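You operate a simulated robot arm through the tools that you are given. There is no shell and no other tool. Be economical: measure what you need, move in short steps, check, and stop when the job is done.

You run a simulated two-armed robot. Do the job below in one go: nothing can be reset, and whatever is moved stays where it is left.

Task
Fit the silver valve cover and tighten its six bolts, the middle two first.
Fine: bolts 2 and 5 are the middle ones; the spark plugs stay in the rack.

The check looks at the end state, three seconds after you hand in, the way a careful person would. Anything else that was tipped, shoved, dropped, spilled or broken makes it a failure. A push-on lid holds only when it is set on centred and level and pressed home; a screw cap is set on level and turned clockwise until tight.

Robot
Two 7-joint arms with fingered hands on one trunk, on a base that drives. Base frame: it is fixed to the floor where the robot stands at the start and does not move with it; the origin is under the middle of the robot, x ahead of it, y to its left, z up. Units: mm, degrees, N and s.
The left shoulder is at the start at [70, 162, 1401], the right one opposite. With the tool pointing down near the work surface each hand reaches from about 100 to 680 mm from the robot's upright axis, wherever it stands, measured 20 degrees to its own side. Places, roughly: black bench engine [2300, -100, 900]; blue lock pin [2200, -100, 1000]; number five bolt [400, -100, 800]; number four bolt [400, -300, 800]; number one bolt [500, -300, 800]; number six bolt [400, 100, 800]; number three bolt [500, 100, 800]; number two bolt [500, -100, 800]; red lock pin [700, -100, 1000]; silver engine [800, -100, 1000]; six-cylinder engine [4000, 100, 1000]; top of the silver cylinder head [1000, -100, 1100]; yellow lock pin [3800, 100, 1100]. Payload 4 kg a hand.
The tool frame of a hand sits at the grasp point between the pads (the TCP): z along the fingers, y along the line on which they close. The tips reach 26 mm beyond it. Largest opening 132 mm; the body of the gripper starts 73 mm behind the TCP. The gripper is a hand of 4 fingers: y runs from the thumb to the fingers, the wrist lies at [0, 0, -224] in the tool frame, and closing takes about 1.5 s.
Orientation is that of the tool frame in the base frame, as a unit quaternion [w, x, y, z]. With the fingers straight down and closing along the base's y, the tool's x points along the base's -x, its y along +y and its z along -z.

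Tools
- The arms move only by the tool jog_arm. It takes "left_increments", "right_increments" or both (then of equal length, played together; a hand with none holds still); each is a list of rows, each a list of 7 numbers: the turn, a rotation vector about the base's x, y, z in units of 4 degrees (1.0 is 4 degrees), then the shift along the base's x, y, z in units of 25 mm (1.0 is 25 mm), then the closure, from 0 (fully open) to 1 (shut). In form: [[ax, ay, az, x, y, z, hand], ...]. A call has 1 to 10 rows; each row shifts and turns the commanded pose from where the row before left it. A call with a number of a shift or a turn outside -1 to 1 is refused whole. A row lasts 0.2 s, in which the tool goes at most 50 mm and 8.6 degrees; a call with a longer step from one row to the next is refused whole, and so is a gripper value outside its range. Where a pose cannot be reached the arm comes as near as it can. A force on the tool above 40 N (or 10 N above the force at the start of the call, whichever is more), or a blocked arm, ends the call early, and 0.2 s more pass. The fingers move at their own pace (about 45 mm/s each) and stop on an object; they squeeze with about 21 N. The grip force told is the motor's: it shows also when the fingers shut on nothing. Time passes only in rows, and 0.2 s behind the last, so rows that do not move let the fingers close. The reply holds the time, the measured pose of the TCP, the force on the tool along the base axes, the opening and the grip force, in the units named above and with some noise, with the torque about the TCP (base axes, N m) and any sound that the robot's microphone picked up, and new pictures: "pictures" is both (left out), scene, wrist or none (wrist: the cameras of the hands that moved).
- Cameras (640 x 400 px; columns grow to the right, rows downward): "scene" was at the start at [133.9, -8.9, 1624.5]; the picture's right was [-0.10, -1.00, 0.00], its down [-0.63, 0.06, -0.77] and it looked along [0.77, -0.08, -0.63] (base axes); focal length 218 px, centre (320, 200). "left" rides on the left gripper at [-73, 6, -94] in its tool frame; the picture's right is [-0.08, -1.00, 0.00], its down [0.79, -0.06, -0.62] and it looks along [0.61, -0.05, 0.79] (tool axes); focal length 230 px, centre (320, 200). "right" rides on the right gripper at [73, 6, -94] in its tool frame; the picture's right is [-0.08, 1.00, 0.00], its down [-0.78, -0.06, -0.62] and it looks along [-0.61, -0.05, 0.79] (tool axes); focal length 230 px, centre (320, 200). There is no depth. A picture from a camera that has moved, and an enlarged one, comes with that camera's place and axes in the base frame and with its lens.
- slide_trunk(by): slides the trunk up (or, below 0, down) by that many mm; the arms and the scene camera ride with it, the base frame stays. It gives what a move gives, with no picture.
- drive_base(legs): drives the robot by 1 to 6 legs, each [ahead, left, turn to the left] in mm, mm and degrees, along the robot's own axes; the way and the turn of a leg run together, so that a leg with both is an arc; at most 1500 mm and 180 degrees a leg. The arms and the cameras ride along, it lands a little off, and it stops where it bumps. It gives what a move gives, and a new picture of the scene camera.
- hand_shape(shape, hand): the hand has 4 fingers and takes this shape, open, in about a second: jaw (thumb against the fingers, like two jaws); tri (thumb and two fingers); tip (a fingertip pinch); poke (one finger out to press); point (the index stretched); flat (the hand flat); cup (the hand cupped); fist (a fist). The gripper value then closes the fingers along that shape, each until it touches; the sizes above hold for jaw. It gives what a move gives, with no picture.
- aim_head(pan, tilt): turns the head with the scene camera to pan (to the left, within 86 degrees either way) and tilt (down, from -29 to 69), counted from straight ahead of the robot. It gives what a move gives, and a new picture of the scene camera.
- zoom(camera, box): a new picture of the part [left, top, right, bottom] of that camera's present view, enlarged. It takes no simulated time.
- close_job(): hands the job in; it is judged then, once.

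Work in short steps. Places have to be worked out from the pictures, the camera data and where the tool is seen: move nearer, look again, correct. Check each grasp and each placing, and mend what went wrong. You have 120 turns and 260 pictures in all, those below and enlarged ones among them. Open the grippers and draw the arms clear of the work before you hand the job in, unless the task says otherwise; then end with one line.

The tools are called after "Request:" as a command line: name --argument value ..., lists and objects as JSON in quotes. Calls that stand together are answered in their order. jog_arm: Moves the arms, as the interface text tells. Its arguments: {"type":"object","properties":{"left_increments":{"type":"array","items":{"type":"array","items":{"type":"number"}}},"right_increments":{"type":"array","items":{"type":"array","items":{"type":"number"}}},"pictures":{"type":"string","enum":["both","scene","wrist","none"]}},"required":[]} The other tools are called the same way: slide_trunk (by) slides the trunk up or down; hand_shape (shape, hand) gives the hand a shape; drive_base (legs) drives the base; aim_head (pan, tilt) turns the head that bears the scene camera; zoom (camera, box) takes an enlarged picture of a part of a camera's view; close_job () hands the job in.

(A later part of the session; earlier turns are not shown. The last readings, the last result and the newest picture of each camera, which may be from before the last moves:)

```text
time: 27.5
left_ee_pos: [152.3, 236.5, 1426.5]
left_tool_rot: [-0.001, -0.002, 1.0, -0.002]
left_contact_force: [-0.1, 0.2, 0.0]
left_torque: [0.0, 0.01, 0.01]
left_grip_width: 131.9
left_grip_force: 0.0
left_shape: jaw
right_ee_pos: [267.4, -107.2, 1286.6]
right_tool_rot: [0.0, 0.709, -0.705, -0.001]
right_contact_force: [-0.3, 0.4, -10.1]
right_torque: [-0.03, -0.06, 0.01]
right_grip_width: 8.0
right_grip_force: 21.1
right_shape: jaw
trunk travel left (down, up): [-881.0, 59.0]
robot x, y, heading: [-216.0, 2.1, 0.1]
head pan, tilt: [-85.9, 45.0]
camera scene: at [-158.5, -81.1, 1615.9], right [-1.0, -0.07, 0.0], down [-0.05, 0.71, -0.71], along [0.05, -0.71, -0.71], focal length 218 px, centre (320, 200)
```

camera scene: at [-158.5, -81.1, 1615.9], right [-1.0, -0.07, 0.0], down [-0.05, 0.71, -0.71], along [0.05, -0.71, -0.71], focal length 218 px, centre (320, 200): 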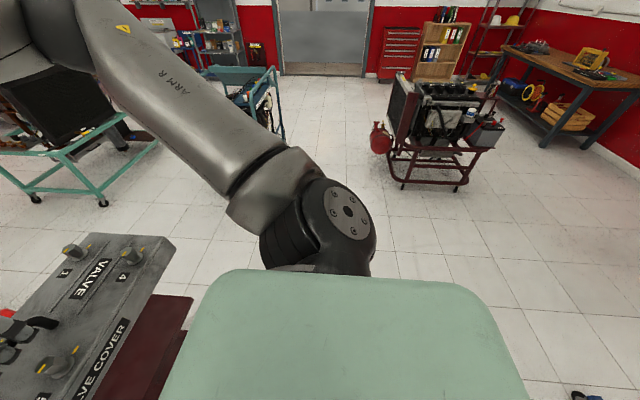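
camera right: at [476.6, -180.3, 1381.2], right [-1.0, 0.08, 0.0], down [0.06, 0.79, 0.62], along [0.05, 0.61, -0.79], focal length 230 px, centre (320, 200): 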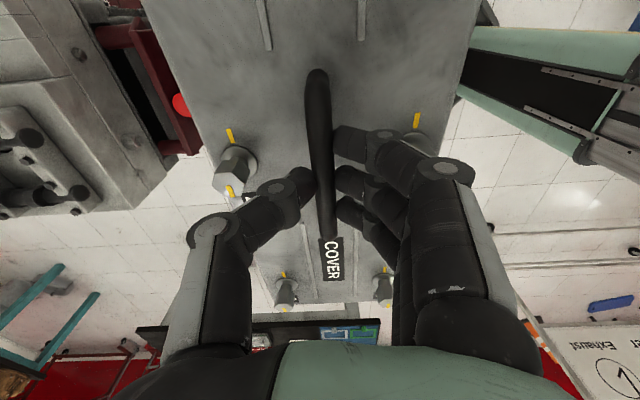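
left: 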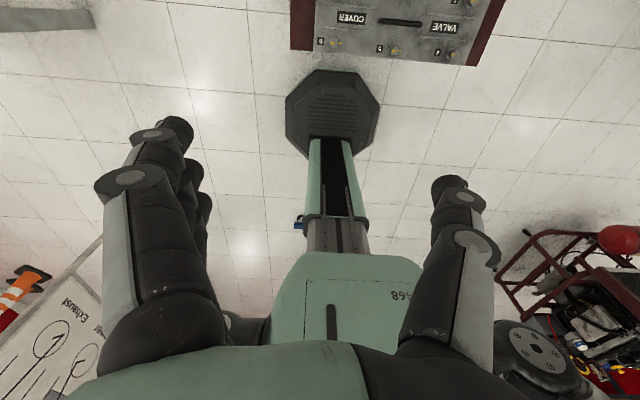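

Nothing hazardous on either side: bench edge is at y≈1200. Strafe left 600, then forward in steps.

Request:
aim_head --pan -30 --tilt 40

Request:
drive_base --legs '[[30, 0, 0], [0, 600, 0]]'

```text
time: 28.8
left_ee_pos: [152.0, 237.8, 1425.4]
left_tool_rot: [-0.001, -0.001, 1.0, -0.001]
left_contact_force: [0.5, -1.0, 0.4]
left_torque: [0.0, 0.02, 0.01]
left_grip_width: 131.9
left_grip_force: 0.1
left_shape: jaw
right_ee_pos: [267.3, -106.4, 1285.7]
right_tool_rot: [0.0, 0.708, -0.706, -0.001]
right_contact_force: [-0.2, -0.2, -9.7]
right_torque: [-0.04, -0.08, 0.02]
right_grip_width: 7.7
right_grip_force: 21.0
right_shape: jaw
trunk travel left (down, up): [-881.0, 59.0]
robot x, y, heading: [-216.4, -4.1, 0.3]
head pan, tilt: [-30.0, 40.0]
camera scene: at [-90.9, -42.4, 1623.1], right [-0.5, -0.87, 0.0], down [-0.56, 0.32, -0.77], along [0.66, -0.38, -0.64], focal length 218 px, centre (320, 200)
```

scene: 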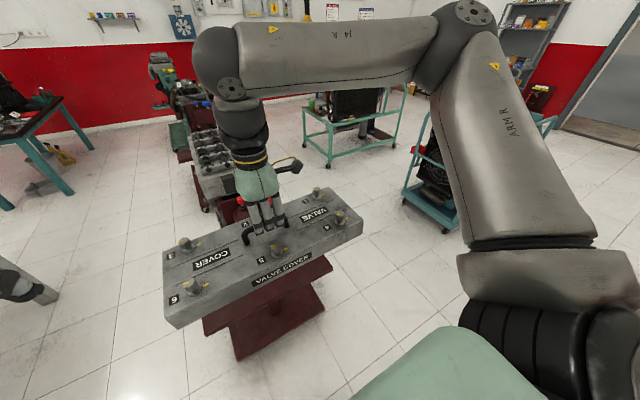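

```text
time: 32.5
left_ee_pos: [184.0, 812.2, 1426.5]
left_tool_rot: [-0.001, 0.002, 1.0, 0.0]
left_contact_force: [-0.7, -1.0, 0.9]
left_torque: [0.04, 0.01, -0.04]
left_grip_width: 131.9
left_grip_force: 0.0
left_shape: jaw
right_ee_pos: [296.7, 467.1, 1285.1]
right_tool_rot: [0.0, -0.705, 0.709, 0.001]
right_contact_force: [1.0, -0.4, -9.5]
right_torque: [0.01, -0.01, -0.02]
right_grip_width: 7.7
right_grip_force: 20.8
right_shape: jaw
trunk travel left (down, up): [-881.0, 59.0]
robot x, y, heading: [-184.8, 577.8, -0.2]
head pan, tilt: [-30.0, 40.0]
camera scene: at [-61.5, 534.8, 1623.1], right [-0.51, -0.86, 0.0], down [-0.56, 0.33, -0.77], along [0.66, -0.39, -0.64], focal length 218 px, centre (320, 200)
```

scene: 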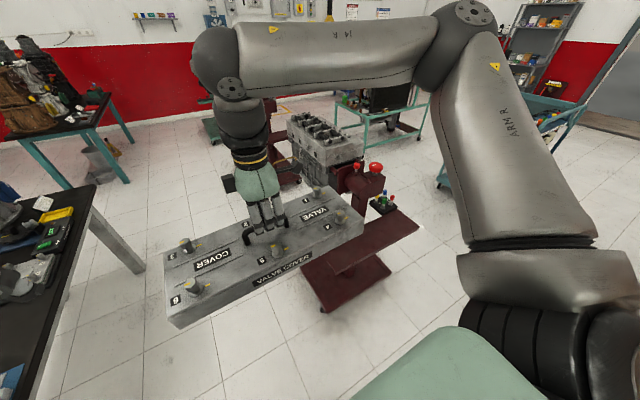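

Bench edge is at y≈1140 and the engine at y<100, so the lane is clear. Drive forward 1270.

Request:
drive_base --legs '[[1270, 0, 0]]'

```text
time: 38.9
left_ee_pos: [1457.9, 810.4, 1426.3]
left_tool_rot: [-0.001, 0.0, 1.0, 0.0]
left_contact_force: [-0.8, -0.3, -0.1]
left_torque: [-0.04, -0.03, 0.01]
left_grip_width: 131.8
left_grip_force: 0.1
left_shape: jaw
right_ee_pos: [1571.0, 466.1, 1285.9]
right_tool_rot: [-0.001, -0.707, 0.708, 0.001]
right_contact_force: [-0.4, 0.3, -9.2]
right_torque: [-0.01, -0.03, -0.01]
right_grip_width: 7.9
right_grip_force: 20.7
right_shape: jaw
trunk travel left (down, up): [-881.0, 59.0]
robot x, y, heading: [1092.1, 573.1, 0.0]
head pan, tilt: [-30.0, 40.0]
camera scene: at [1212.5, 533.0, 1623.3], right [-0.5, -0.87, 0.0], down [-0.56, 0.32, -0.77], along [0.66, -0.38, -0.64], focal length 218 px, centre (320, 200)
```

scene: 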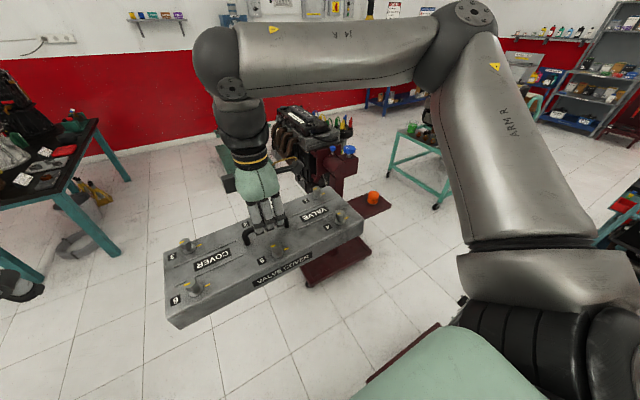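

Next a right turn of 90°; first I raise the trunk 55 mm so that the cover clears the cams.

Request:
slide_trunk --by 55

Request:
drive_base --legs '[[0, 0, -90]]'

Request:
aim_head --pan 0 --tilt 45

```text
time: 39.9
left_ee_pos: [1458.2, 812.6, 1479.8]
left_tool_rot: [-0.001, 0.001, 1.0, -0.001]
left_contact_force: [-0.2, -0.1, -0.3]
left_torque: [0.0, 0.02, 0.03]
left_grip_width: 131.6
left_grip_force: 0.1
left_shape: jaw
right_ee_pos: [1571.4, 467.8, 1340.5]
right_tool_rot: [-0.002, -0.706, 0.708, 0.001]
right_contact_force: [-0.3, 0.1, -9.5]
right_torque: [-0.02, 0.02, 0.01]
right_grip_width: 7.7
right_grip_force: 20.8
right_shape: jaw
trunk travel left (down, up): [-936.0, 4.0]
robot x, y, heading: [1091.5, 576.2, -0.1]
head pan, tilt: [-30.0, 40.0]
```

```text
time: 44.1
left_ee_pos: [1319.6, 207.2, 1480.6]
left_tool_rot: [-0.001, 0.712, 0.702, 0.0]
left_contact_force: [0.2, 0.5, 0.5]
left_torque: [-0.02, -0.01, 0.01]
left_grip_width: 131.9
left_grip_force: 0.2
left_shape: jaw
right_ee_pos: [974.3, 95.8, 1340.7]
right_tool_rot: [-0.001, 0.007, 1.0, 0.002]
right_contact_force: [0.5, 0.0, -9.0]
right_torque: [0.0, 0.0, -0.04]
right_grip_width: 7.4
right_grip_force: 20.9
right_shape: jaw
trunk travel left (down, up): [-936.0, 4.0]
robot x, y, heading: [1088.3, 576.1, -90.6]
head pan, tilt: [-30.0, 40.0]
camera scene: at [1044.6, 451.3, 1678.2], right [-0.86, 0.51, 0.0], down [0.33, 0.55, -0.77], along [-0.39, -0.66, -0.64], focal length 218 px, centre (320, 200)
```

scene: 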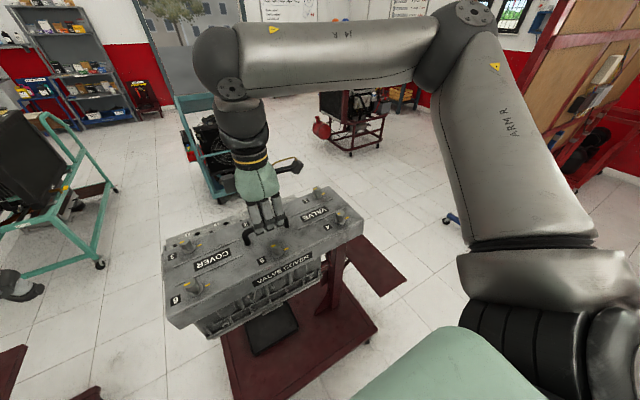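

```text
time: 45.1
left_ee_pos: [1321.0, 204.4, 1481.4]
left_tool_rot: [-0.002, 0.712, 0.702, 0.001]
left_contact_force: [0.5, -0.4, -0.4]
left_torque: [0.0, -0.06, -0.01]
left_grip_width: 131.6
left_grip_force: 0.1
left_shape: jaw
right_ee_pos: [973.9, 95.0, 1340.2]
right_tool_rot: [0.001, 0.007, 1.0, 0.002]
right_contact_force: [-1.0, 0.4, -8.8]
right_torque: [-0.01, 0.0, 0.01]
right_grip_width: 7.5
right_grip_force: 21.3
right_shape: jaw
trunk travel left (down, up): [-936.0, 4.0]
robot x, y, heading: [1089.5, 572.8, -90.9]
head pan, tilt: [0.0, 45.0]
camera scene: at [1086.1, 443.0, 1670.9], right [-1.0, 0.02, 0.0], down [0.01, 0.71, -0.71], along [-0.01, -0.71, -0.71], focal length 218 px, centre (320, 200)
```

scene: 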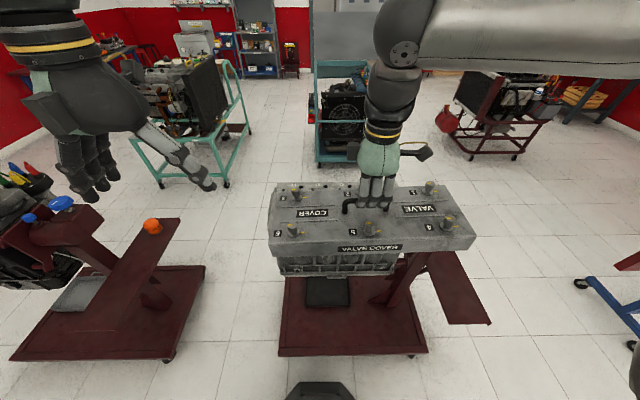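

Cover in front of the engine, oriented right. To measure the head unobstructed I swing the cover 250 mm to the robot's right (−x) and look.

Request:
jog_arm --right_increments '[[0, 0, 0, -1, 0, 0, 1], [0, 0, 0, -1, 0, 0, 1], [0, 0, 0, -1, 0, 0, 1], [0, 0, 0, -1, 0, 0, 1], [0, 0, 0, -1, 0, 0, 1], [0, 0, 0, -1, 0, 0, 1], [0, 0, 0, -1, 0, 0, 1], [0, 0, 0, -1, 0, 0, 1], [0, 0, 0, -1, 0, 0, 1], [0, 0, 0, -1, 0, 0, 1]]' --pictures "scene"

```text
time: 47.3
left_ee_pos: [1319.4, 205.4, 1480.6]
left_tool_rot: [0.0, 0.712, 0.703, 0.0]
left_contact_force: [-0.5, -0.4, 0.0]
left_torque: [0.03, -0.01, 0.0]
left_grip_width: 131.8
left_grip_force: 0.0
left_shape: jaw
right_ee_pos: [721.7, 95.3, 1342.0]
right_tool_rot: [0.002, 0.007, 1.0, 0.001]
right_contact_force: [-1.0, -0.8, -10.0]
right_torque: [0.0, 0.05, -0.02]
right_grip_width: 7.2
right_grip_force: 21.4
right_shape: jaw
trunk travel left (down, up): [-936.0, 4.0]
robot x, y, heading: [1091.2, 577.0, -90.8]
head pan, tilt: [0.0, 45.0]
camera scene: at [1084.3, 443.5, 1670.9], right [-1.0, 0.01, 0.0], down [0.01, 0.71, -0.71], along [-0.01, -0.71, -0.71], focal length 218 px, centre (320, 200)
```

scene: 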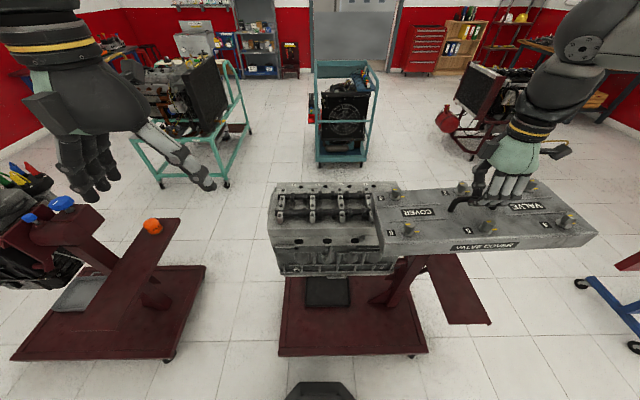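

Request:
zoom --camera "scene" --box '[256, 175, 416, 275]'

Request:
zoom --camera "scene" --box '[370, 160, 610, 310]'

```text
4.00 times, centred on (336, 225) of scene
camera zoom: at [1084.3, 443.5, 1670.9], right [-1.0, 0.01, 0.0], down [0.01, 0.71, -0.71], along [-0.01, -0.71, -0.71], focal length 874 px, centre (256, 100)
```

zoom: 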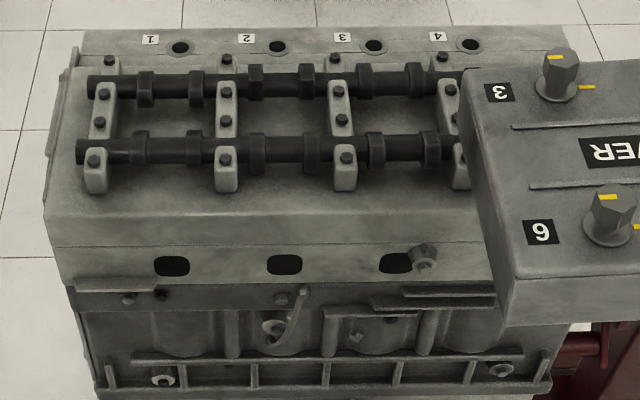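

```text
2.67 times, centred on (490, 235) of scene
camera zoom: at [1084.3, 443.5, 1670.9], right [-1.0, 0.01, 0.0], down [0.01, 0.71, -0.71], along [-0.01, -0.71, -0.71], focal length 583 px, centre (-133, 107)
```

zoom: 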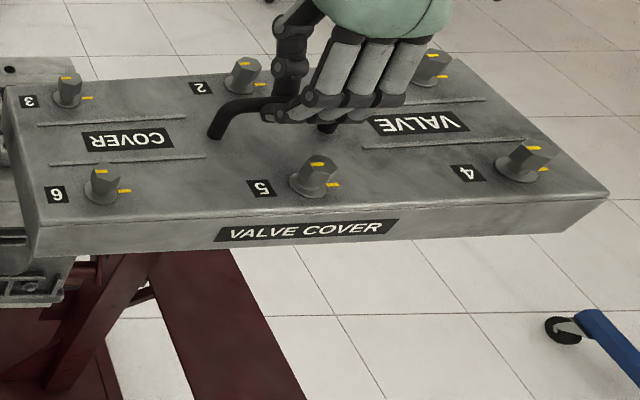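

Engine row is parallel to base x. The cover seems tilted a few degrees (the bolt-1/4 end higher). I check via the wrist camera.

Request:
jog_arm --right_increments '[[0, 0, 0, 0, 0, 0, 1]]' --pictures "wrist"

Request:
zoom --camera "scene" --box '[370, 170, 490, 245]'

Request:
zoom --camera "scene" --box '[490, 170, 610, 245]'

```text
time: 47.7
left_ee_pos: [1319.0, 205.7, 1480.3]
left_tool_rot: [-0.001, 0.712, 0.702, 0.0]
left_contact_force: [-0.8, 0.7, 0.5]
left_torque: [0.0, 0.02, 0.02]
left_grip_width: 131.9
left_grip_force: 0.0
left_shape: jaw
right_ee_pos: [724.4, 95.7, 1341.4]
right_tool_rot: [0.0, 0.007, 1.0, 0.003]
right_contact_force: [1.0, -0.3, -9.5]
right_torque: [-0.04, -0.01, 0.0]
right_grip_width: 7.7
right_grip_force: 21.2
right_shape: jaw
trunk travel left (down, up): [-936.0, 4.0]
robot x, y, heading: [1089.3, 574.8, -90.9]
head pan, tilt: [0.0, 45.0]
camera right: at [650.6, 102.4, 1435.5], right [0.09, 1.0, 0.0], down [0.78, -0.07, 0.62], along [0.61, -0.05, -0.79], focal length 230 px, centre (320, 200)
```

right: 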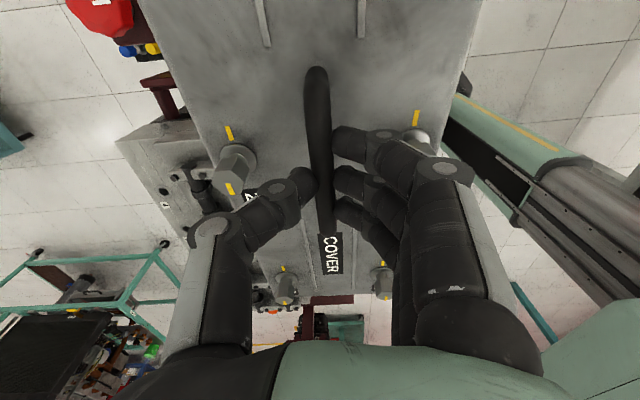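

```text
5.33 times, centred on (430, 208) of scene
camera zoom: at [1086.5, 442.8, 1670.9], right [-1.0, 0.01, 0.0], down [0.01, 0.71, -0.71], along [-0.01, -0.71, -0.71], focal length 1165 px, centre (-267, 160)
```

zoom: 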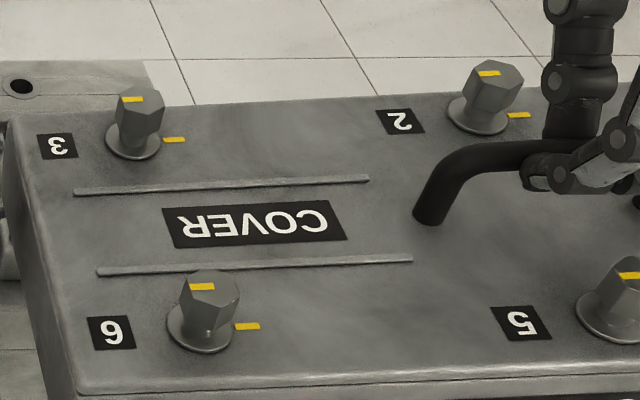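

```text
5.33 times, centred on (550, 208) of scene
camera zoom: at [1086.5, 442.8, 1670.9], right [-1.0, 0.01, 0.0], down [0.01, 0.71, -0.71], along [-0.01, -0.71, -0.71], focal length 1165 px, centre (-907, 160)
```

zoom: 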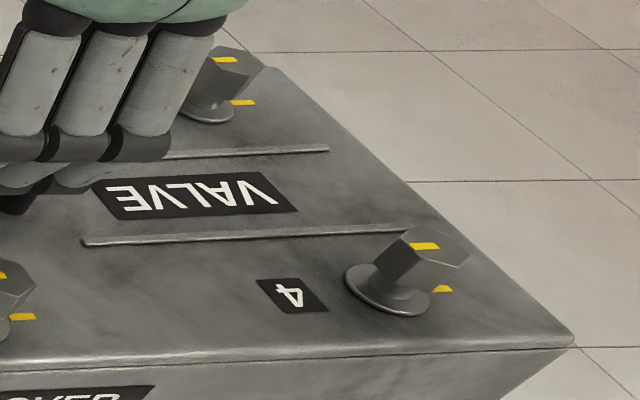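

The cover is tilted about 6° in the grip (bolt 3/6 end low), so I will counter-rotate before setting down. First I drive 110 mm closer, for reach.

Request:
drive_base --legs '[[110, 0, 0.9]]'

```text
time: 48.9
left_ee_pos: [1326.9, 112.5, 1481.9]
left_tool_rot: [-0.001, 0.706, 0.708, -0.001]
left_contact_force: [-0.1, 0.1, 0.1]
left_torque: [0.02, -0.02, -0.03]
left_grip_width: 131.9
left_grip_force: 0.2
left_shape: jaw
right_ee_pos: [730.9, -8.1, 1342.9]
right_tool_rot: [-0.001, -0.001, 1.0, -0.002]
right_contact_force: [-0.2, -0.6, 0.3]
right_torque: [0.01, 0.0, 0.02]
right_grip_width: 4.2
right_grip_force: 21.2
right_shape: jaw
trunk travel left (down, up): [-936.0, 4.0]
robot x, y, heading: [1086.3, 473.0, -89.7]
head pan, tilt: [0.0, 45.0]
camera scene: at [1088.2, 347.1, 1671.5], right [-1.0, 0.0, 0.0], down [0.0, 0.71, -0.71], along [0.0, -0.71, -0.71], focal length 218 px, centre (320, 200)
```

scene: 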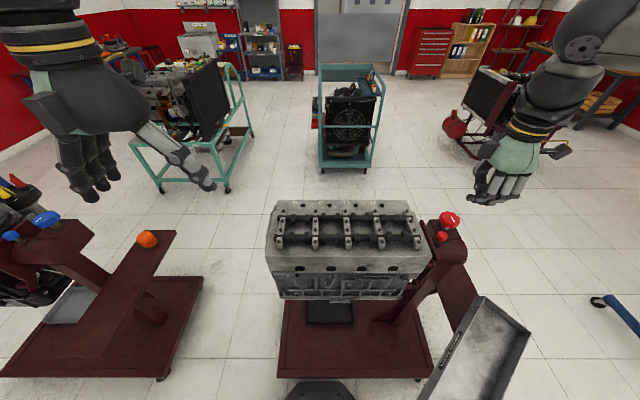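

The grip failed while driving and the cover fell. I look where it lies and whether anything else was touched.

Request:
aim_head --pan -25 --tilt 62

Request:
zoom --camera "scene" --box '[220, 100, 420, 225]'

```text
time: 49.8
left_ee_pos: [1325.7, 103.3, 1479.6]
left_tool_rot: [-0.002, 0.706, 0.708, 0.002]
left_contact_force: [0.3, -0.7, -0.3]
left_torque: [0.02, 0.03, 0.0]
left_grip_width: 131.7
left_grip_force: 0.1
left_shape: jaw
right_ee_pos: [730.1, -17.1, 1339.9]
right_tool_rot: [0.0, -0.001, 1.0, 0.003]
right_contact_force: [-0.2, -0.8, 0.0]
right_torque: [0.02, 0.01, 0.03]
right_grip_width: 4.1
right_grip_force: 21.4
right_shape: jaw
trunk travel left (down, up): [-936.0, 4.0]
robot x, y, heading: [1089.9, 476.3, -90.0]
head pan, tilt: [-25.0, 62.0]
camera scene: at [1060.7, 359.3, 1648.8], right [-0.91, 0.42, 0.0], down [0.37, 0.8, -0.47], along [-0.2, -0.42, -0.88], focal length 218 px, centre (320, 200)
```

scene: 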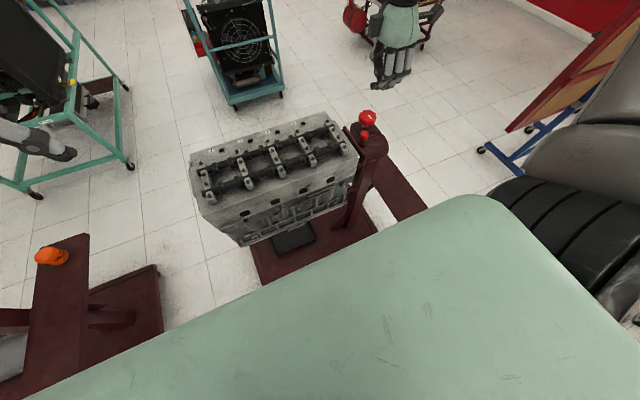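

```text
3.20 times, centred on (320, 162) of scene
camera zoom: at [1060.7, 359.3, 1648.8], right [-0.91, 0.42, 0.0], down [0.37, 0.8, -0.47], along [-0.2, -0.42, -0.88], focal length 699 px, centre (320, 320)
```

zoom: 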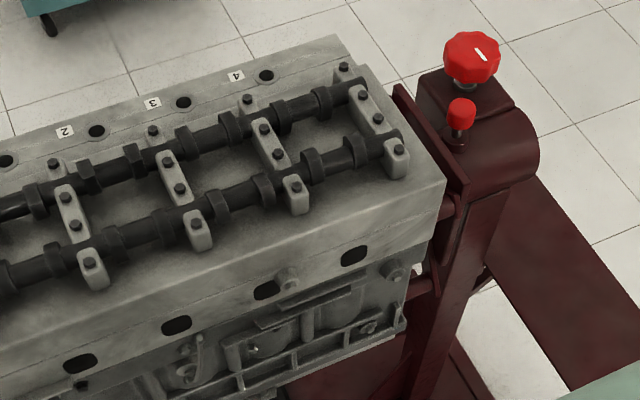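

Request:
aim_head --pan -45 --tilt 45

Request:
aim_head --pan -8 --tilt 50

```text
time: 50.6
left_ee_pos: [1326.3, 109.8, 1481.4]
left_tool_rot: [0.0, 0.707, 0.707, 0.0]
left_contact_force: [0.6, 0.0, 0.1]
left_torque: [0.01, -0.02, -0.01]
left_grip_width: 131.6
left_grip_force: 0.0
left_shape: jaw
right_ee_pos: [731.2, -10.0, 1343.2]
right_tool_rot: [0.0, -0.001, 1.0, -0.001]
right_contact_force: [0.1, 1.0, -0.7]
right_torque: [-0.01, -0.01, 0.02]
right_grip_width: 3.9
right_grip_force: 21.0
right_shape: jaw
trunk travel left (down, up): [-936.0, 4.0]
robot x, y, heading: [1086.8, 475.0, -89.9]
head pan, tilt: [-45.0, 45.0]
camera scene: at [1030.4, 367.5, 1671.1], right [-0.71, 0.71, 0.0], down [0.5, 0.5, -0.71], along [-0.5, -0.5, -0.71], focal length 218 px, centre (320, 200)
```

scene: 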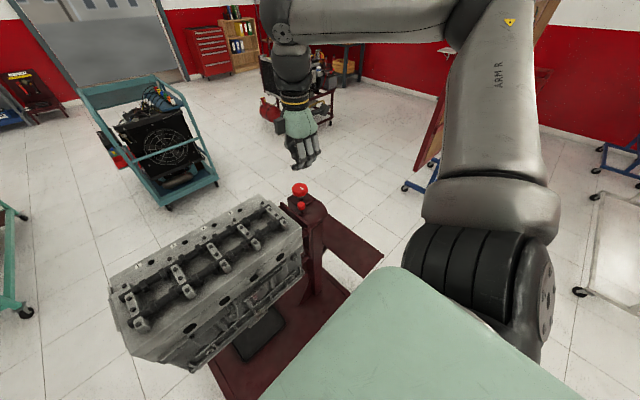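

```text
time: 51.6
left_ee_pos: [1326.5, 107.8, 1480.8]
left_tool_rot: [-0.001, 0.706, 0.708, 0.0]
left_contact_force: [0.7, -0.1, 0.8]
left_torque: [0.03, 0.03, -0.01]
left_grip_width: 131.8
left_grip_force: 0.1
left_shape: jaw
right_ee_pos: [729.8, -12.0, 1343.0]
right_tool_rot: [0.0, -0.001, 1.0, 0.001]
right_contact_force: [0.0, 0.7, 0.3]
right_torque: [-0.05, 0.0, -0.04]
right_grip_width: 4.2
right_grip_force: 21.1
right_shape: jaw
trunk travel left (down, up): [-936.0, 4.0]
robot x, y, heading: [1087.1, 476.5, -89.8]
head pan, tilt: [-8.0, 50.0]
camera scene: at [1077.1, 347.0, 1664.1], right [-0.99, 0.14, 0.0], down [0.11, 0.76, -0.64], along [-0.09, -0.64, -0.77], focal length 218 px, centre (320, 200)
```

scene: 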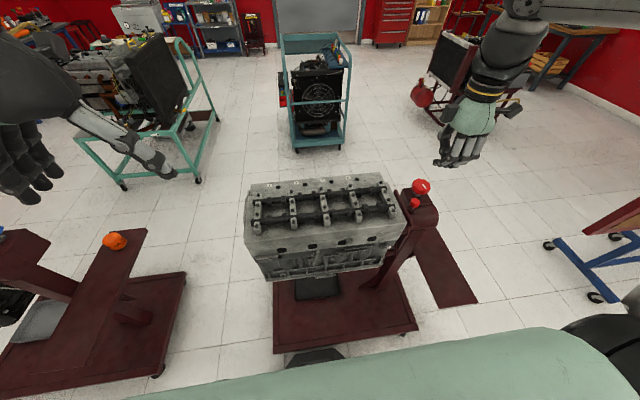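

Request:
aim_head --pan 0 --tilt 42

Request:
jog_arm --right_increments '[[0, 0, 0, 0, 0, 0, 0.5], [0, 0, 0, 0, 0, 0, 0.5]]' --pictures "wrist"

```text
time: 52.3
left_ee_pos: [1326.2, 107.6, 1480.6]
left_tool_rot: [0.0, 0.707, 0.708, -0.001]
left_contact_force: [-0.2, -0.1, 0.6]
left_torque: [0.0, 0.03, 0.01]
left_grip_width: 131.7
left_grip_force: 0.0
left_shape: jaw
right_ee_pos: [731.6, -12.0, 1340.8]
right_tool_rot: [0.0, -0.001, 1.0, 0.001]
right_contact_force: [0.3, 1.0, -0.4]
right_torque: [-0.04, -0.01, 0.02]
right_grip_width: 3.9
right_grip_force: 20.8
right_shape: jaw
trunk travel left (down, up): [-936.0, 4.0]
robot x, y, heading: [1087.3, 475.4, -90.0]
head pan, tilt: [0.0, 42.0]
camera scene: at [1087.9, 340.0, 1675.3], right [-1.0, 0.0, 0.0], down [0.0, 0.67, -0.74], along [0.0, -0.74, -0.67], focal length 218 px, centre (320, 200)
```

scene: 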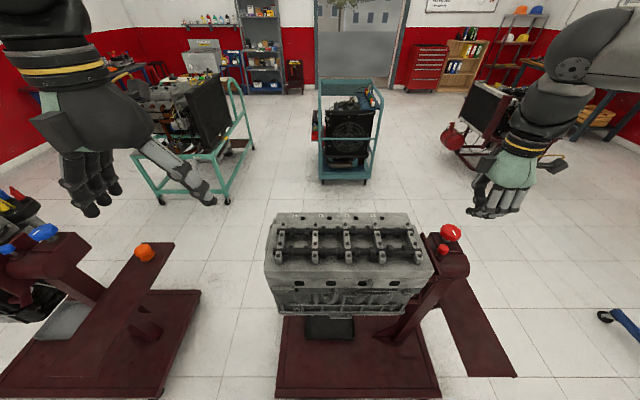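

```text
time: 52.9
left_ee_pos: [1324.7, 108.9, 1480.0]
left_tool_rot: [-0.001, 0.706, 0.708, 0.0]
left_contact_force: [0.4, -0.2, 0.5]
left_torque: [0.0, -0.02, 0.0]
left_grip_width: 131.8
left_grip_force: 0.0
left_shape: jaw
right_ee_pos: [729.9, -10.7, 1341.6]
right_tool_rot: [-0.001, -0.001, 1.0, 0.001]
right_contact_force: [-0.8, 0.0, -0.6]
right_torque: [-0.04, 0.02, 0.02]
right_grip_width: 65.1
right_grip_force: 0.1
right_shape: jaw
trunk travel left (down, up): [-936.0, 4.0]
robot x, y, heading: [1091.3, 476.1, -90.0]
head pan, tilt: [0.0, 42.0]
camera right: at [657.8, -5.1, 1436.3], right [0.08, 1.0, 0.0], down [0.79, -0.06, 0.62], along [0.61, -0.05, -0.79], focal length 230 px, centre (320, 200)
```

right: 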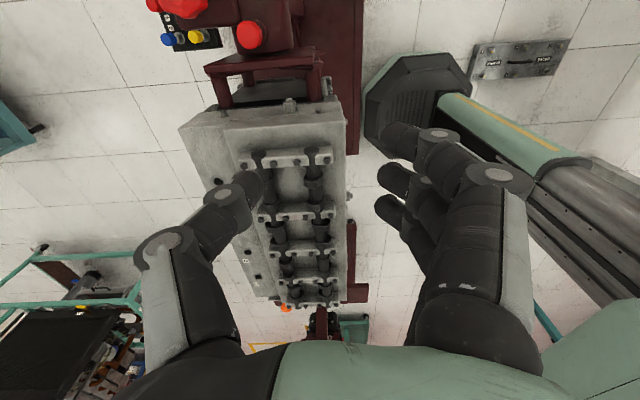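

It bounced behind the robot and seems to lie on the floor. Zoom on it.

Request:
zoom --camera "right" --box '[440, 20, 600, 120]'

Request:
zoom --camera "right" --box '[110, 0, 350, 150]'

```text
4.00 times, centred on (520, 70) of right
camera zoom: at [657.8, -5.1, 1436.3], right [0.08, 1.0, 0.0], down [0.79, -0.06, 0.62], along [0.61, -0.05, -0.79], focal length 920 px, centre (-480, 720)
```

zoom: 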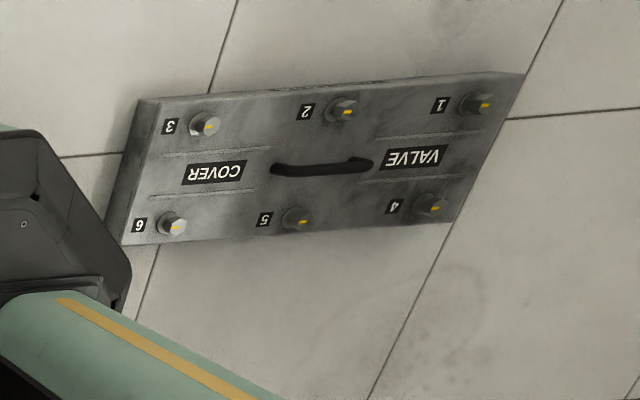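

```text
2.67 times, centred on (230, 75) of right
camera zoom: at [657.8, -5.1, 1436.3], right [0.08, 1.0, 0.0], down [0.79, -0.06, 0.62], along [0.61, -0.05, -0.79], focal length 614 px, centre (560, 533)
```

zoom: 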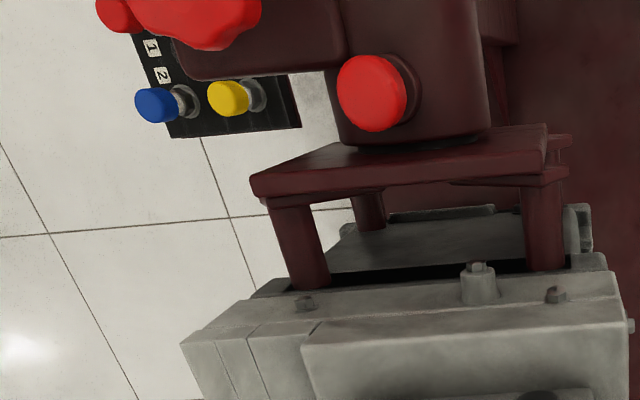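

The cover rests upright on the floor at about (895,1005), bolts still in place, nothing else hit. I'll turn round (robot faces it from here) and pick it up with the left arm; first tuck the right hand inward.

Request:
jog_arm --right_increments '[[0, 0, 0, 0.5, 0.7, 0.2, 0], [0, 0, 0, 0.5, 0.7, 0.2, 0], [0, 0, 0, 0.5, 0.7, 0.2, 0], [0, 0, 0, 0.5, 0.7, 0.2, 0], [0, 0, 0, 0.5, 0.7, 0.2, 0], [0, 0, 0, 0.5, 0.7, 0.2, 0], [0, 0, 0, 0.5, 0.7, 0.2, 0], [0, 0, 0, 0.5, 0.7, 0.2, 0], [0, 0, 0, 0.5, 0.7, 0.2, 0], [0, 0, 0, 0.5, 0.7, 0.2, 0]]' --pictures "none"

Request:
drive_base --legs '[[-40, 0, 0], [0, 0, -90], [0, 0, -90]]'

Request:
aim_head --pan 15 --tilt 60

```text
time: 55.1
left_ee_pos: [1324.6, 109.0, 1480.1]
left_tool_rot: [-0.001, 0.706, 0.708, -0.001]
left_contact_force: [0.7, 0.3, -0.7]
left_torque: [0.01, 0.02, -0.02]
left_grip_width: 132.0
left_grip_force: 0.0
left_shape: jaw
right_ee_pos: [855.4, 164.5, 1392.9]
right_tool_rot: [0.0, -0.001, 1.0, 0.001]
right_contact_force: [0.7, 0.3, 0.1]
right_torque: [0.0, -0.02, 0.01]
right_grip_width: 131.7
right_grip_force: 0.2
right_shape: jaw
trunk travel left (down, up): [-936.0, 4.0]
robot x, y, heading: [1090.6, 480.0, -90.2]
head pan, tilt: [0.0, 42.0]
```

```text
time: 63.6
left_ee_pos: [845.4, 876.3, 1480.1]
left_tool_rot: [0.0, 0.714, -0.7, 0.001]
left_contact_force: [-0.9, 0.8, 0.3]
left_torque: [-0.01, -0.02, -0.01]
left_grip_width: 131.8
left_grip_force: 0.1
left_shape: jaw
right_ee_pos: [1316.6, 829.5, 1393.5]
right_tool_rot: [0.002, 1.0, 0.01, 0.0]
right_contact_force: [-0.5, 0.1, -0.3]
right_torque: [-0.01, -0.03, 0.02]
right_grip_width: 131.7
right_grip_force: 0.1
right_shape: jaw
trunk travel left (down, up): [-936.0, 4.0]
robot x, y, heading: [1087.7, 513.0, 90.9]
head pan, tilt: [0.0, 42.0]
camera scene: at [1084.5, 647.5, 1675.4], right [1.0, 0.02, 0.0], down [0.01, -0.67, -0.74], along [-0.01, 0.74, -0.67], focal length 218 px, centre (320, 200)
```

scene: 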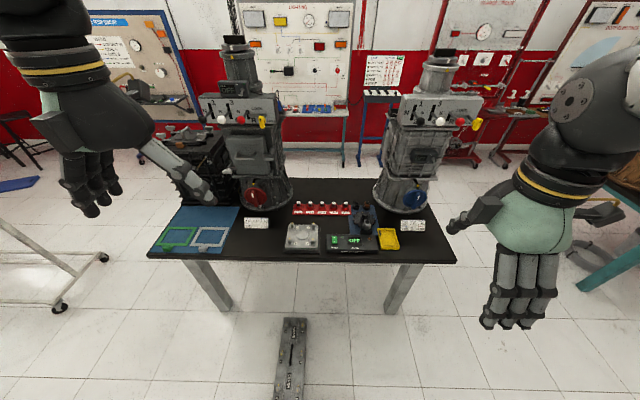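

```text
time: 64.4
left_ee_pos: [846.5, 876.2, 1480.9]
left_tool_rot: [0.0, 0.715, -0.7, 0.001]
left_contact_force: [-0.5, -1.1, 0.5]
left_torque: [-0.02, 0.02, 0.01]
left_grip_width: 131.7
left_grip_force: 0.1
left_shape: jaw
right_ee_pos: [1316.9, 829.3, 1392.1]
right_tool_rot: [0.001, 1.0, 0.01, -0.001]
right_contact_force: [-0.6, 0.5, 0.1]
right_torque: [0.0, 0.02, 0.01]
right_grip_width: 131.9
right_grip_force: 0.1
right_shape: jaw
trunk travel left (down, up): [-936.0, 4.0]
robot x, y, heading: [1090.1, 516.0, 91.2]
head pan, tilt: [15.0, 60.0]
camera scene: at [1068.2, 627.9, 1651.6], right [0.96, 0.28, 0.0], down [0.24, -0.83, -0.5], along [-0.14, 0.48, -0.87], focal length 218 px, centre (320, 200)
```

scene: 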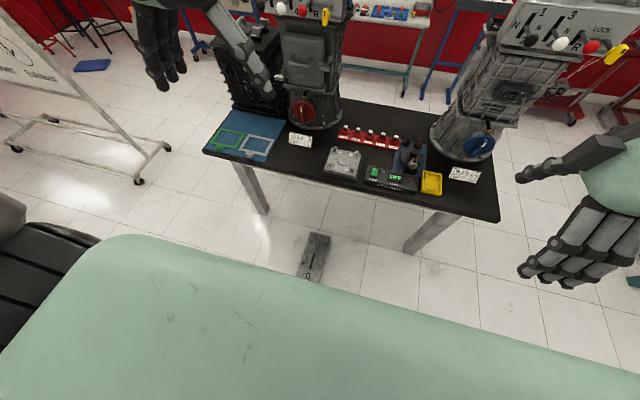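

The cover lies straight ahead-left, mostly clear of the bench. Lower the trunk 850 mm.

Request:
slide_trunk --by -850

Request:
aim_head --pan 20 --tilt 50

```text
refused: -850 is not a number from -400 to 400
```

```text
time: 65.1
left_ee_pos: [847.0, 875.4, 1480.2]
left_tool_rot: [0.0, 0.714, -0.7, 0.001]
left_contact_force: [0.3, -0.9, 0.4]
left_torque: [0.02, 0.06, 0.03]
left_grip_width: 131.9
left_grip_force: 0.0
left_shape: jaw
right_ee_pos: [1316.7, 829.5, 1392.8]
right_tool_rot: [0.001, 1.0, 0.011, 0.0]
right_contact_force: [-0.3, 0.1, 0.3]
right_torque: [0.01, -0.01, -0.02]
right_grip_width: 131.7
right_grip_force: 0.2
right_shape: jaw
trunk travel left (down, up): [-936.0, 4.0]
robot x, y, heading: [1088.4, 516.9, 91.2]
head pan, tilt: [20.0, 50.0]
camera scene: at [1058.9, 635.6, 1664.1], right [0.93, 0.36, 0.0], down [0.28, -0.71, -0.64], along [-0.23, 0.6, -0.77], focal length 218 px, centre (320, 200)
```

scene: 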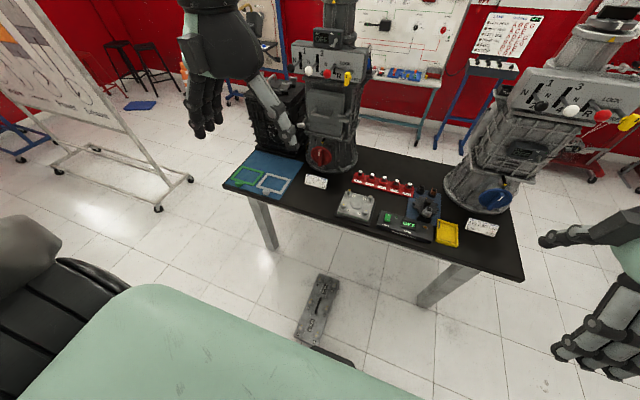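

Request:
slide_trunk --by -400

Request:
slide_trunk --by -400

Request:
aim_head --pan 25 --tilt 60

```text
time: 69.0
left_ee_pos: [846.7, 875.4, 1081.1]
left_tool_rot: [-0.001, 0.715, -0.7, 0.001]
left_contact_force: [-0.2, 0.2, 0.6]
left_torque: [-0.03, -0.01, 0.04]
left_grip_width: 131.8
left_grip_force: 0.1
left_shape: jaw
right_ee_pos: [1316.8, 829.1, 992.4]
right_tool_rot: [0.002, 1.0, 0.011, 0.0]
right_contact_force: [-0.2, 0.4, 0.5]
right_torque: [0.01, -0.01, 0.01]
right_grip_width: 132.0
right_grip_force: 0.0
right_shape: jaw
trunk travel left (down, up): [-536.0, 404.0]
robot x, y, heading: [1090.7, 510.9, 91.1]
head pan, tilt: [20.0, 50.0]
```

```text
time: 72.8
left_ee_pos: [846.0, 875.1, 681.1]
left_tool_rot: [-0.001, 0.714, -0.7, 0.001]
left_contact_force: [-0.3, 0.0, 0.2]
left_torque: [0.01, 0.0, -0.01]
left_grip_width: 131.6
left_grip_force: 0.1
left_shape: jaw
right_ee_pos: [1315.9, 830.1, 592.7]
right_tool_rot: [0.0, 1.0, 0.01, 0.0]
right_contact_force: [-0.1, 0.2, -0.5]
right_torque: [0.03, 0.01, 0.02]
right_grip_width: 131.8
right_grip_force: 0.0
right_shape: jaw
trunk travel left (down, up): [-136.0, 804.0]
robot x, y, heading: [1091.2, 514.1, 91.1]
head pan, tilt: [20.0, 50.0]
```

```text
time: 73.5
left_ee_pos: [846.6, 875.0, 680.8]
left_tool_rot: [-0.001, 0.715, -0.699, 0.001]
left_contact_force: [0.2, -0.5, -0.2]
left_torque: [-0.01, 0.03, -0.01]
left_grip_width: 131.7
left_grip_force: 0.0
left_shape: jaw
right_ee_pos: [1316.4, 828.0, 591.6]
right_tool_rot: [0.001, 1.0, 0.011, 0.0]
right_contact_force: [-0.1, -0.6, -0.5]
right_torque: [0.01, -0.03, -0.03]
right_grip_width: 131.5
right_grip_force: 0.1
right_shape: jaw
trunk travel left (down, up): [-136.0, 804.0]
robot x, y, heading: [1089.8, 517.8, 91.2]
head pan, tilt: [25.0, 60.0]
camera scene: at [1057.3, 623.6, 851.6], right [0.9, 0.44, 0.0], down [0.38, -0.78, -0.5], along [-0.22, 0.45, -0.87], focal length 218 px, centre (320, 200)
```

scene: 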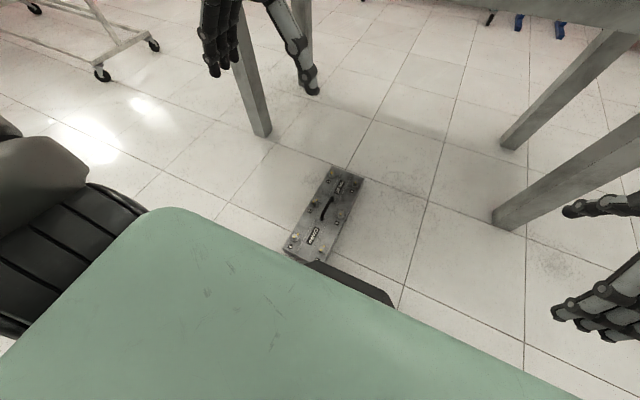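

Handle at about (900,1008). Move the left hand over it and down to z≈440, then look.

Request:
jog_arm --left_increments '[[0, 0, 0, 0.21, 0.53, -0.95, 0], [0, 0, 0, 0.21, 0.53, -0.95, 0], [0, 0, 0, 0.21, 0.53, -0.95, 0], [0, 0, 0, 0.21, 0.53, -0.95, 0], [0, 0, 0, 0.21, 0.53, -0.95, 0], [0, 0, 0, 0.21, 0.53, -0.95, 0], [0, 0, 0, 0.21, 0.53, -0.95, 0], [0, 0, 0, 0.21, 0.53, -0.95, 0], [0, 0, 0, 0.21, 0.53, -0.95, 0], [0, 0, 0, 0.21, 0.53, -0.95, 0]]' --pictures "both"

```text
time: 75.7
left_ee_pos: [897.5, 1007.3, 444.1]
left_tool_rot: [0.0, 0.714, -0.7, 0.0]
left_contact_force: [0.2, 0.0, 0.3]
left_torque: [0.0, -0.01, -0.01]
left_grip_width: 131.7
left_grip_force: 0.1
left_shape: jaw
right_ee_pos: [1315.4, 829.9, 592.8]
right_tool_rot: [0.0, 1.0, 0.01, 0.0]
right_contact_force: [-0.2, 0.6, 0.0]
right_torque: [-0.02, 0.04, 0.0]
right_grip_width: 131.5
right_grip_force: 0.0
right_shape: jaw
trunk travel left (down, up): [-136.0, 804.0]
robot x, y, heading: [1087.1, 511.7, 91.0]
head pan, tilt: [25.0, 60.0]
camera scene: at [1057.2, 623.7, 851.6], right [0.9, 0.44, 0.0], down [0.38, -0.78, -0.5], along [-0.22, 0.45, -0.87], focal length 218 px, centre (320, 200)
camera left: at [890.0, 1080.5, 538.5], right [1.0, 0.1, 0.0], down [0.08, -0.78, 0.62], along [0.06, -0.61, -0.79], focal length 230 px, centre (320, 200)
```

scene: 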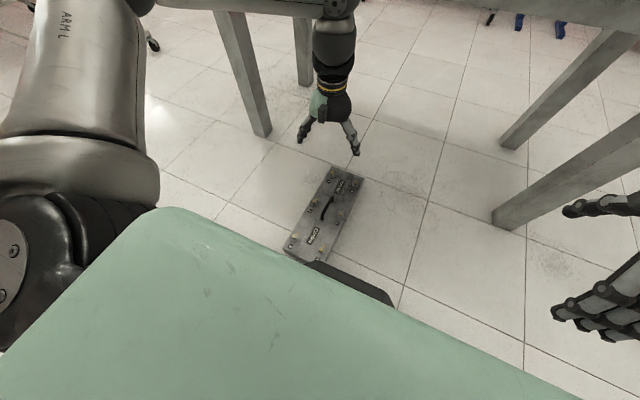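
left: 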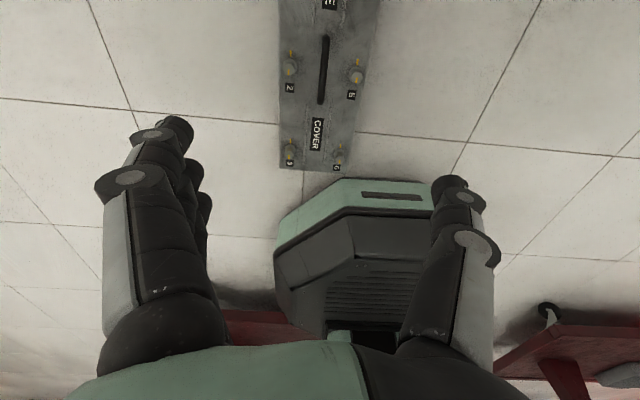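

Handle centre (903,1007), yaw off +1.3° from the hand. Descend to z≈200 with the fingers pre-closed.

Request:
jog_arm --left_increments '[[0, 0, 0.33, 0.2, 0, -0.95, 0.6], [0, 0, 0, 0, 0, -0.95, 0.6], [0, 0, 0, 0, 0, -0.95, 0.6], [0, 0, 0, 0, 0, -0.95, 0.6], [0, 0, 0, 0, 0, -0.95, 0.6], [0, 0, 0, 0, 0, -0.95, 0.6], [0, 0, 0, 0, 0, -0.95, 0.6], [0, 0, 0, 0, 0, -0.95, 0.6], [0, 0, 0, 0, 0, -0.95, 0.6], [0, 0, 0, 0, 0, -0.95, 0.6]]' --pictures "wrist"

Request:
zoom --camera "scene" --box '[260, 130, 420, 280]'

```text
time: 77.9
left_ee_pos: [901.8, 1007.3, 203.8]
left_tool_rot: [-0.001, 0.723, -0.691, 0.001]
left_contact_force: [-0.8, 0.0, -0.9]
left_torque: [0.0, -0.03, 0.04]
left_grip_width: 53.5
left_grip_force: 0.0
left_shape: jaw
right_ee_pos: [1316.3, 830.4, 592.9]
right_tool_rot: [0.001, 1.0, 0.011, 0.0]
right_contact_force: [-0.4, 1.2, 0.5]
right_torque: [0.01, 0.0, -0.03]
right_grip_width: 131.8
right_grip_force: 0.0
right_shape: jaw
trunk travel left (down, up): [-136.0, 804.0]
robot x, y, heading: [1091.2, 513.9, 91.4]
head pan, tilt: [25.0, 60.0]
camera left: at [894.1, 1079.6, 298.3], right [0.99, 0.12, 0.0], down [0.09, -0.78, 0.62], along [0.08, -0.61, -0.79], focal length 230 px, centre (320, 200)
```

left: 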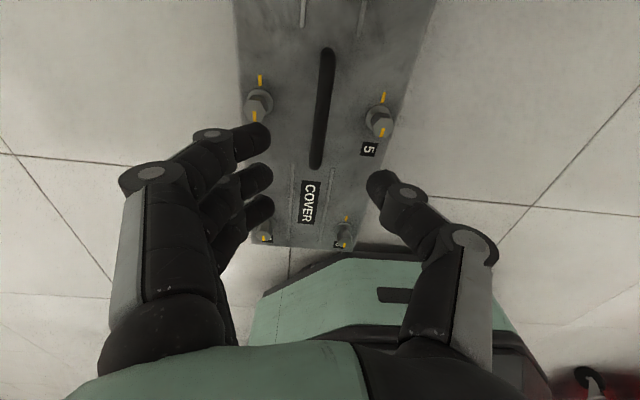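

```text
2.67 times, centred on (340, 205) of scene
camera zoom: at [1057.2, 623.6, 851.6], right [0.9, 0.44, 0.0], down [0.38, -0.78, -0.5], along [-0.22, 0.45, -0.87], focal length 583 px, centre (267, 187)
```

zoom: 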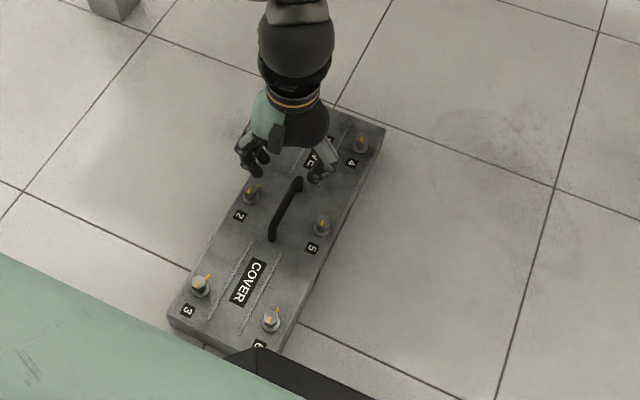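

Bar's reference height estimates to z≈87 (so TCP ≈ 88 hooks it). Go down to ≈110 with +3 mm x and check.

Request:
jog_arm --left_increments '[[0, 0, 0, 0.14, 0, -0.95, 0.62], [0, 0, 0, 0, 0, -0.95, 0.62], [0, 0, 0, 0, 0, -0.95, 0.62], [0, 0, 0, 0, 0, -0.9, 0.62]]' --pictures "wrist"

Request:
zoom --camera "scene" --box '[280, 150, 380, 240]'

```text
time: 78.9
left_ee_pos: [905.9, 1008.3, 108.7]
left_tool_rot: [-0.001, 0.723, -0.691, 0.0]
left_contact_force: [0.8, 0.1, -0.3]
left_torque: [0.0, -0.04, -0.01]
left_grip_width: 50.8
left_grip_force: 0.0
left_shape: jaw
right_ee_pos: [1315.9, 827.9, 593.8]
right_tool_rot: [0.001, 1.0, 0.011, 0.0]
right_contact_force: [0.2, -0.1, 0.3]
right_torque: [0.01, -0.01, 0.03]
right_grip_width: 131.6
right_grip_force: 0.0
right_shape: jaw
trunk travel left (down, up): [-136.0, 804.0]
robot x, y, heading: [1088.8, 513.7, 91.3]
head pan, tilt: [25.0, 60.0]
camera left: at [896.9, 1080.3, 203.7], right [0.99, 0.12, 0.0], down [0.09, -0.78, 0.62], along [0.08, -0.61, -0.79], focal length 230 px, centre (320, 200)
```

left: 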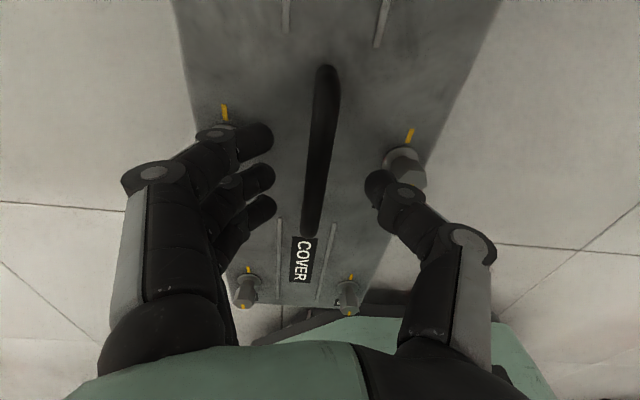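

```text
4.44 times, centred on (330, 195) of scene
camera zoom: at [1057.2, 623.6, 851.6], right [0.9, 0.44, 0.0], down [0.38, -0.78, -0.5], along [-0.22, 0.45, -0.87], focal length 971 px, centre (276, 222)
```

zoom: 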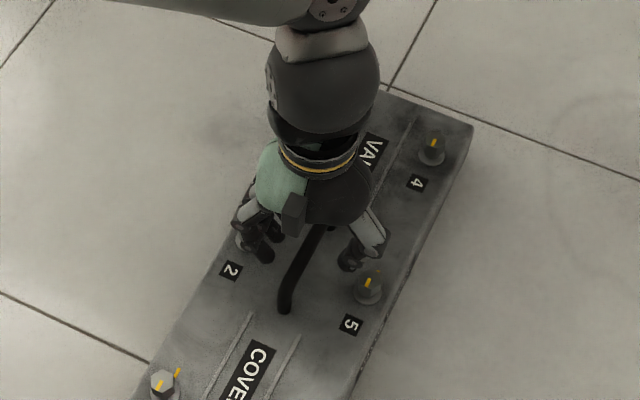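

Fingers straddle the bar cleanly. Down 20 mm to hook height, then close under the bar.

Request:
jog_arm --left_increments '[[0, 0, 0, 0, 0, -0.4, 0.65], [0, 0, 0, 0, 0, -0.4, 0.65], [0, 0, 0, 0, 0, 0, 1], [0, 0, 0, 0, 0, 0, 1], [0, 0, 0, 0, 0, 0, 1], [0, 0, 0, 0, 0, 0, 1], [0, 0, 0, 0, 0, 0, 1], [0, 0, 0, 0, 0, 0, 1], [0, 0, 0, 0, 0, 0, 1]]' --pictures "wrist"

```text
time: 80.9
left_ee_pos: [907.1, 1009.0, 90.0]
left_tool_rot: [-0.001, 0.723, -0.691, 0.001]
left_contact_force: [-0.7, -1.6, -0.2]
left_torque: [0.0, 0.02, -0.03]
left_grip_width: 0.2
left_grip_force: 20.8
left_shape: jaw
right_ee_pos: [1317.0, 829.8, 592.9]
right_tool_rot: [0.0, 1.0, 0.011, 0.0]
right_contact_force: [-0.5, 0.7, -0.8]
right_torque: [-0.01, -0.02, -0.02]
right_grip_width: 131.8
right_grip_force: 0.1
right_shape: jaw
trunk travel left (down, up): [-136.0, 804.0]
robot x, y, heading: [1090.2, 513.9, 91.3]
head pan, tilt: [25.0, 60.0]
camera left: at [897.9, 1080.0, 183.8], right [0.99, 0.12, 0.0], down [0.09, -0.78, 0.62], along [0.08, -0.61, -0.79], focal length 230 px, centre (320, 200)
```

left: 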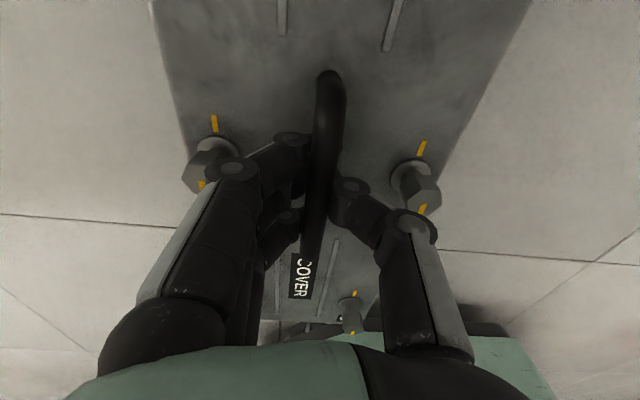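

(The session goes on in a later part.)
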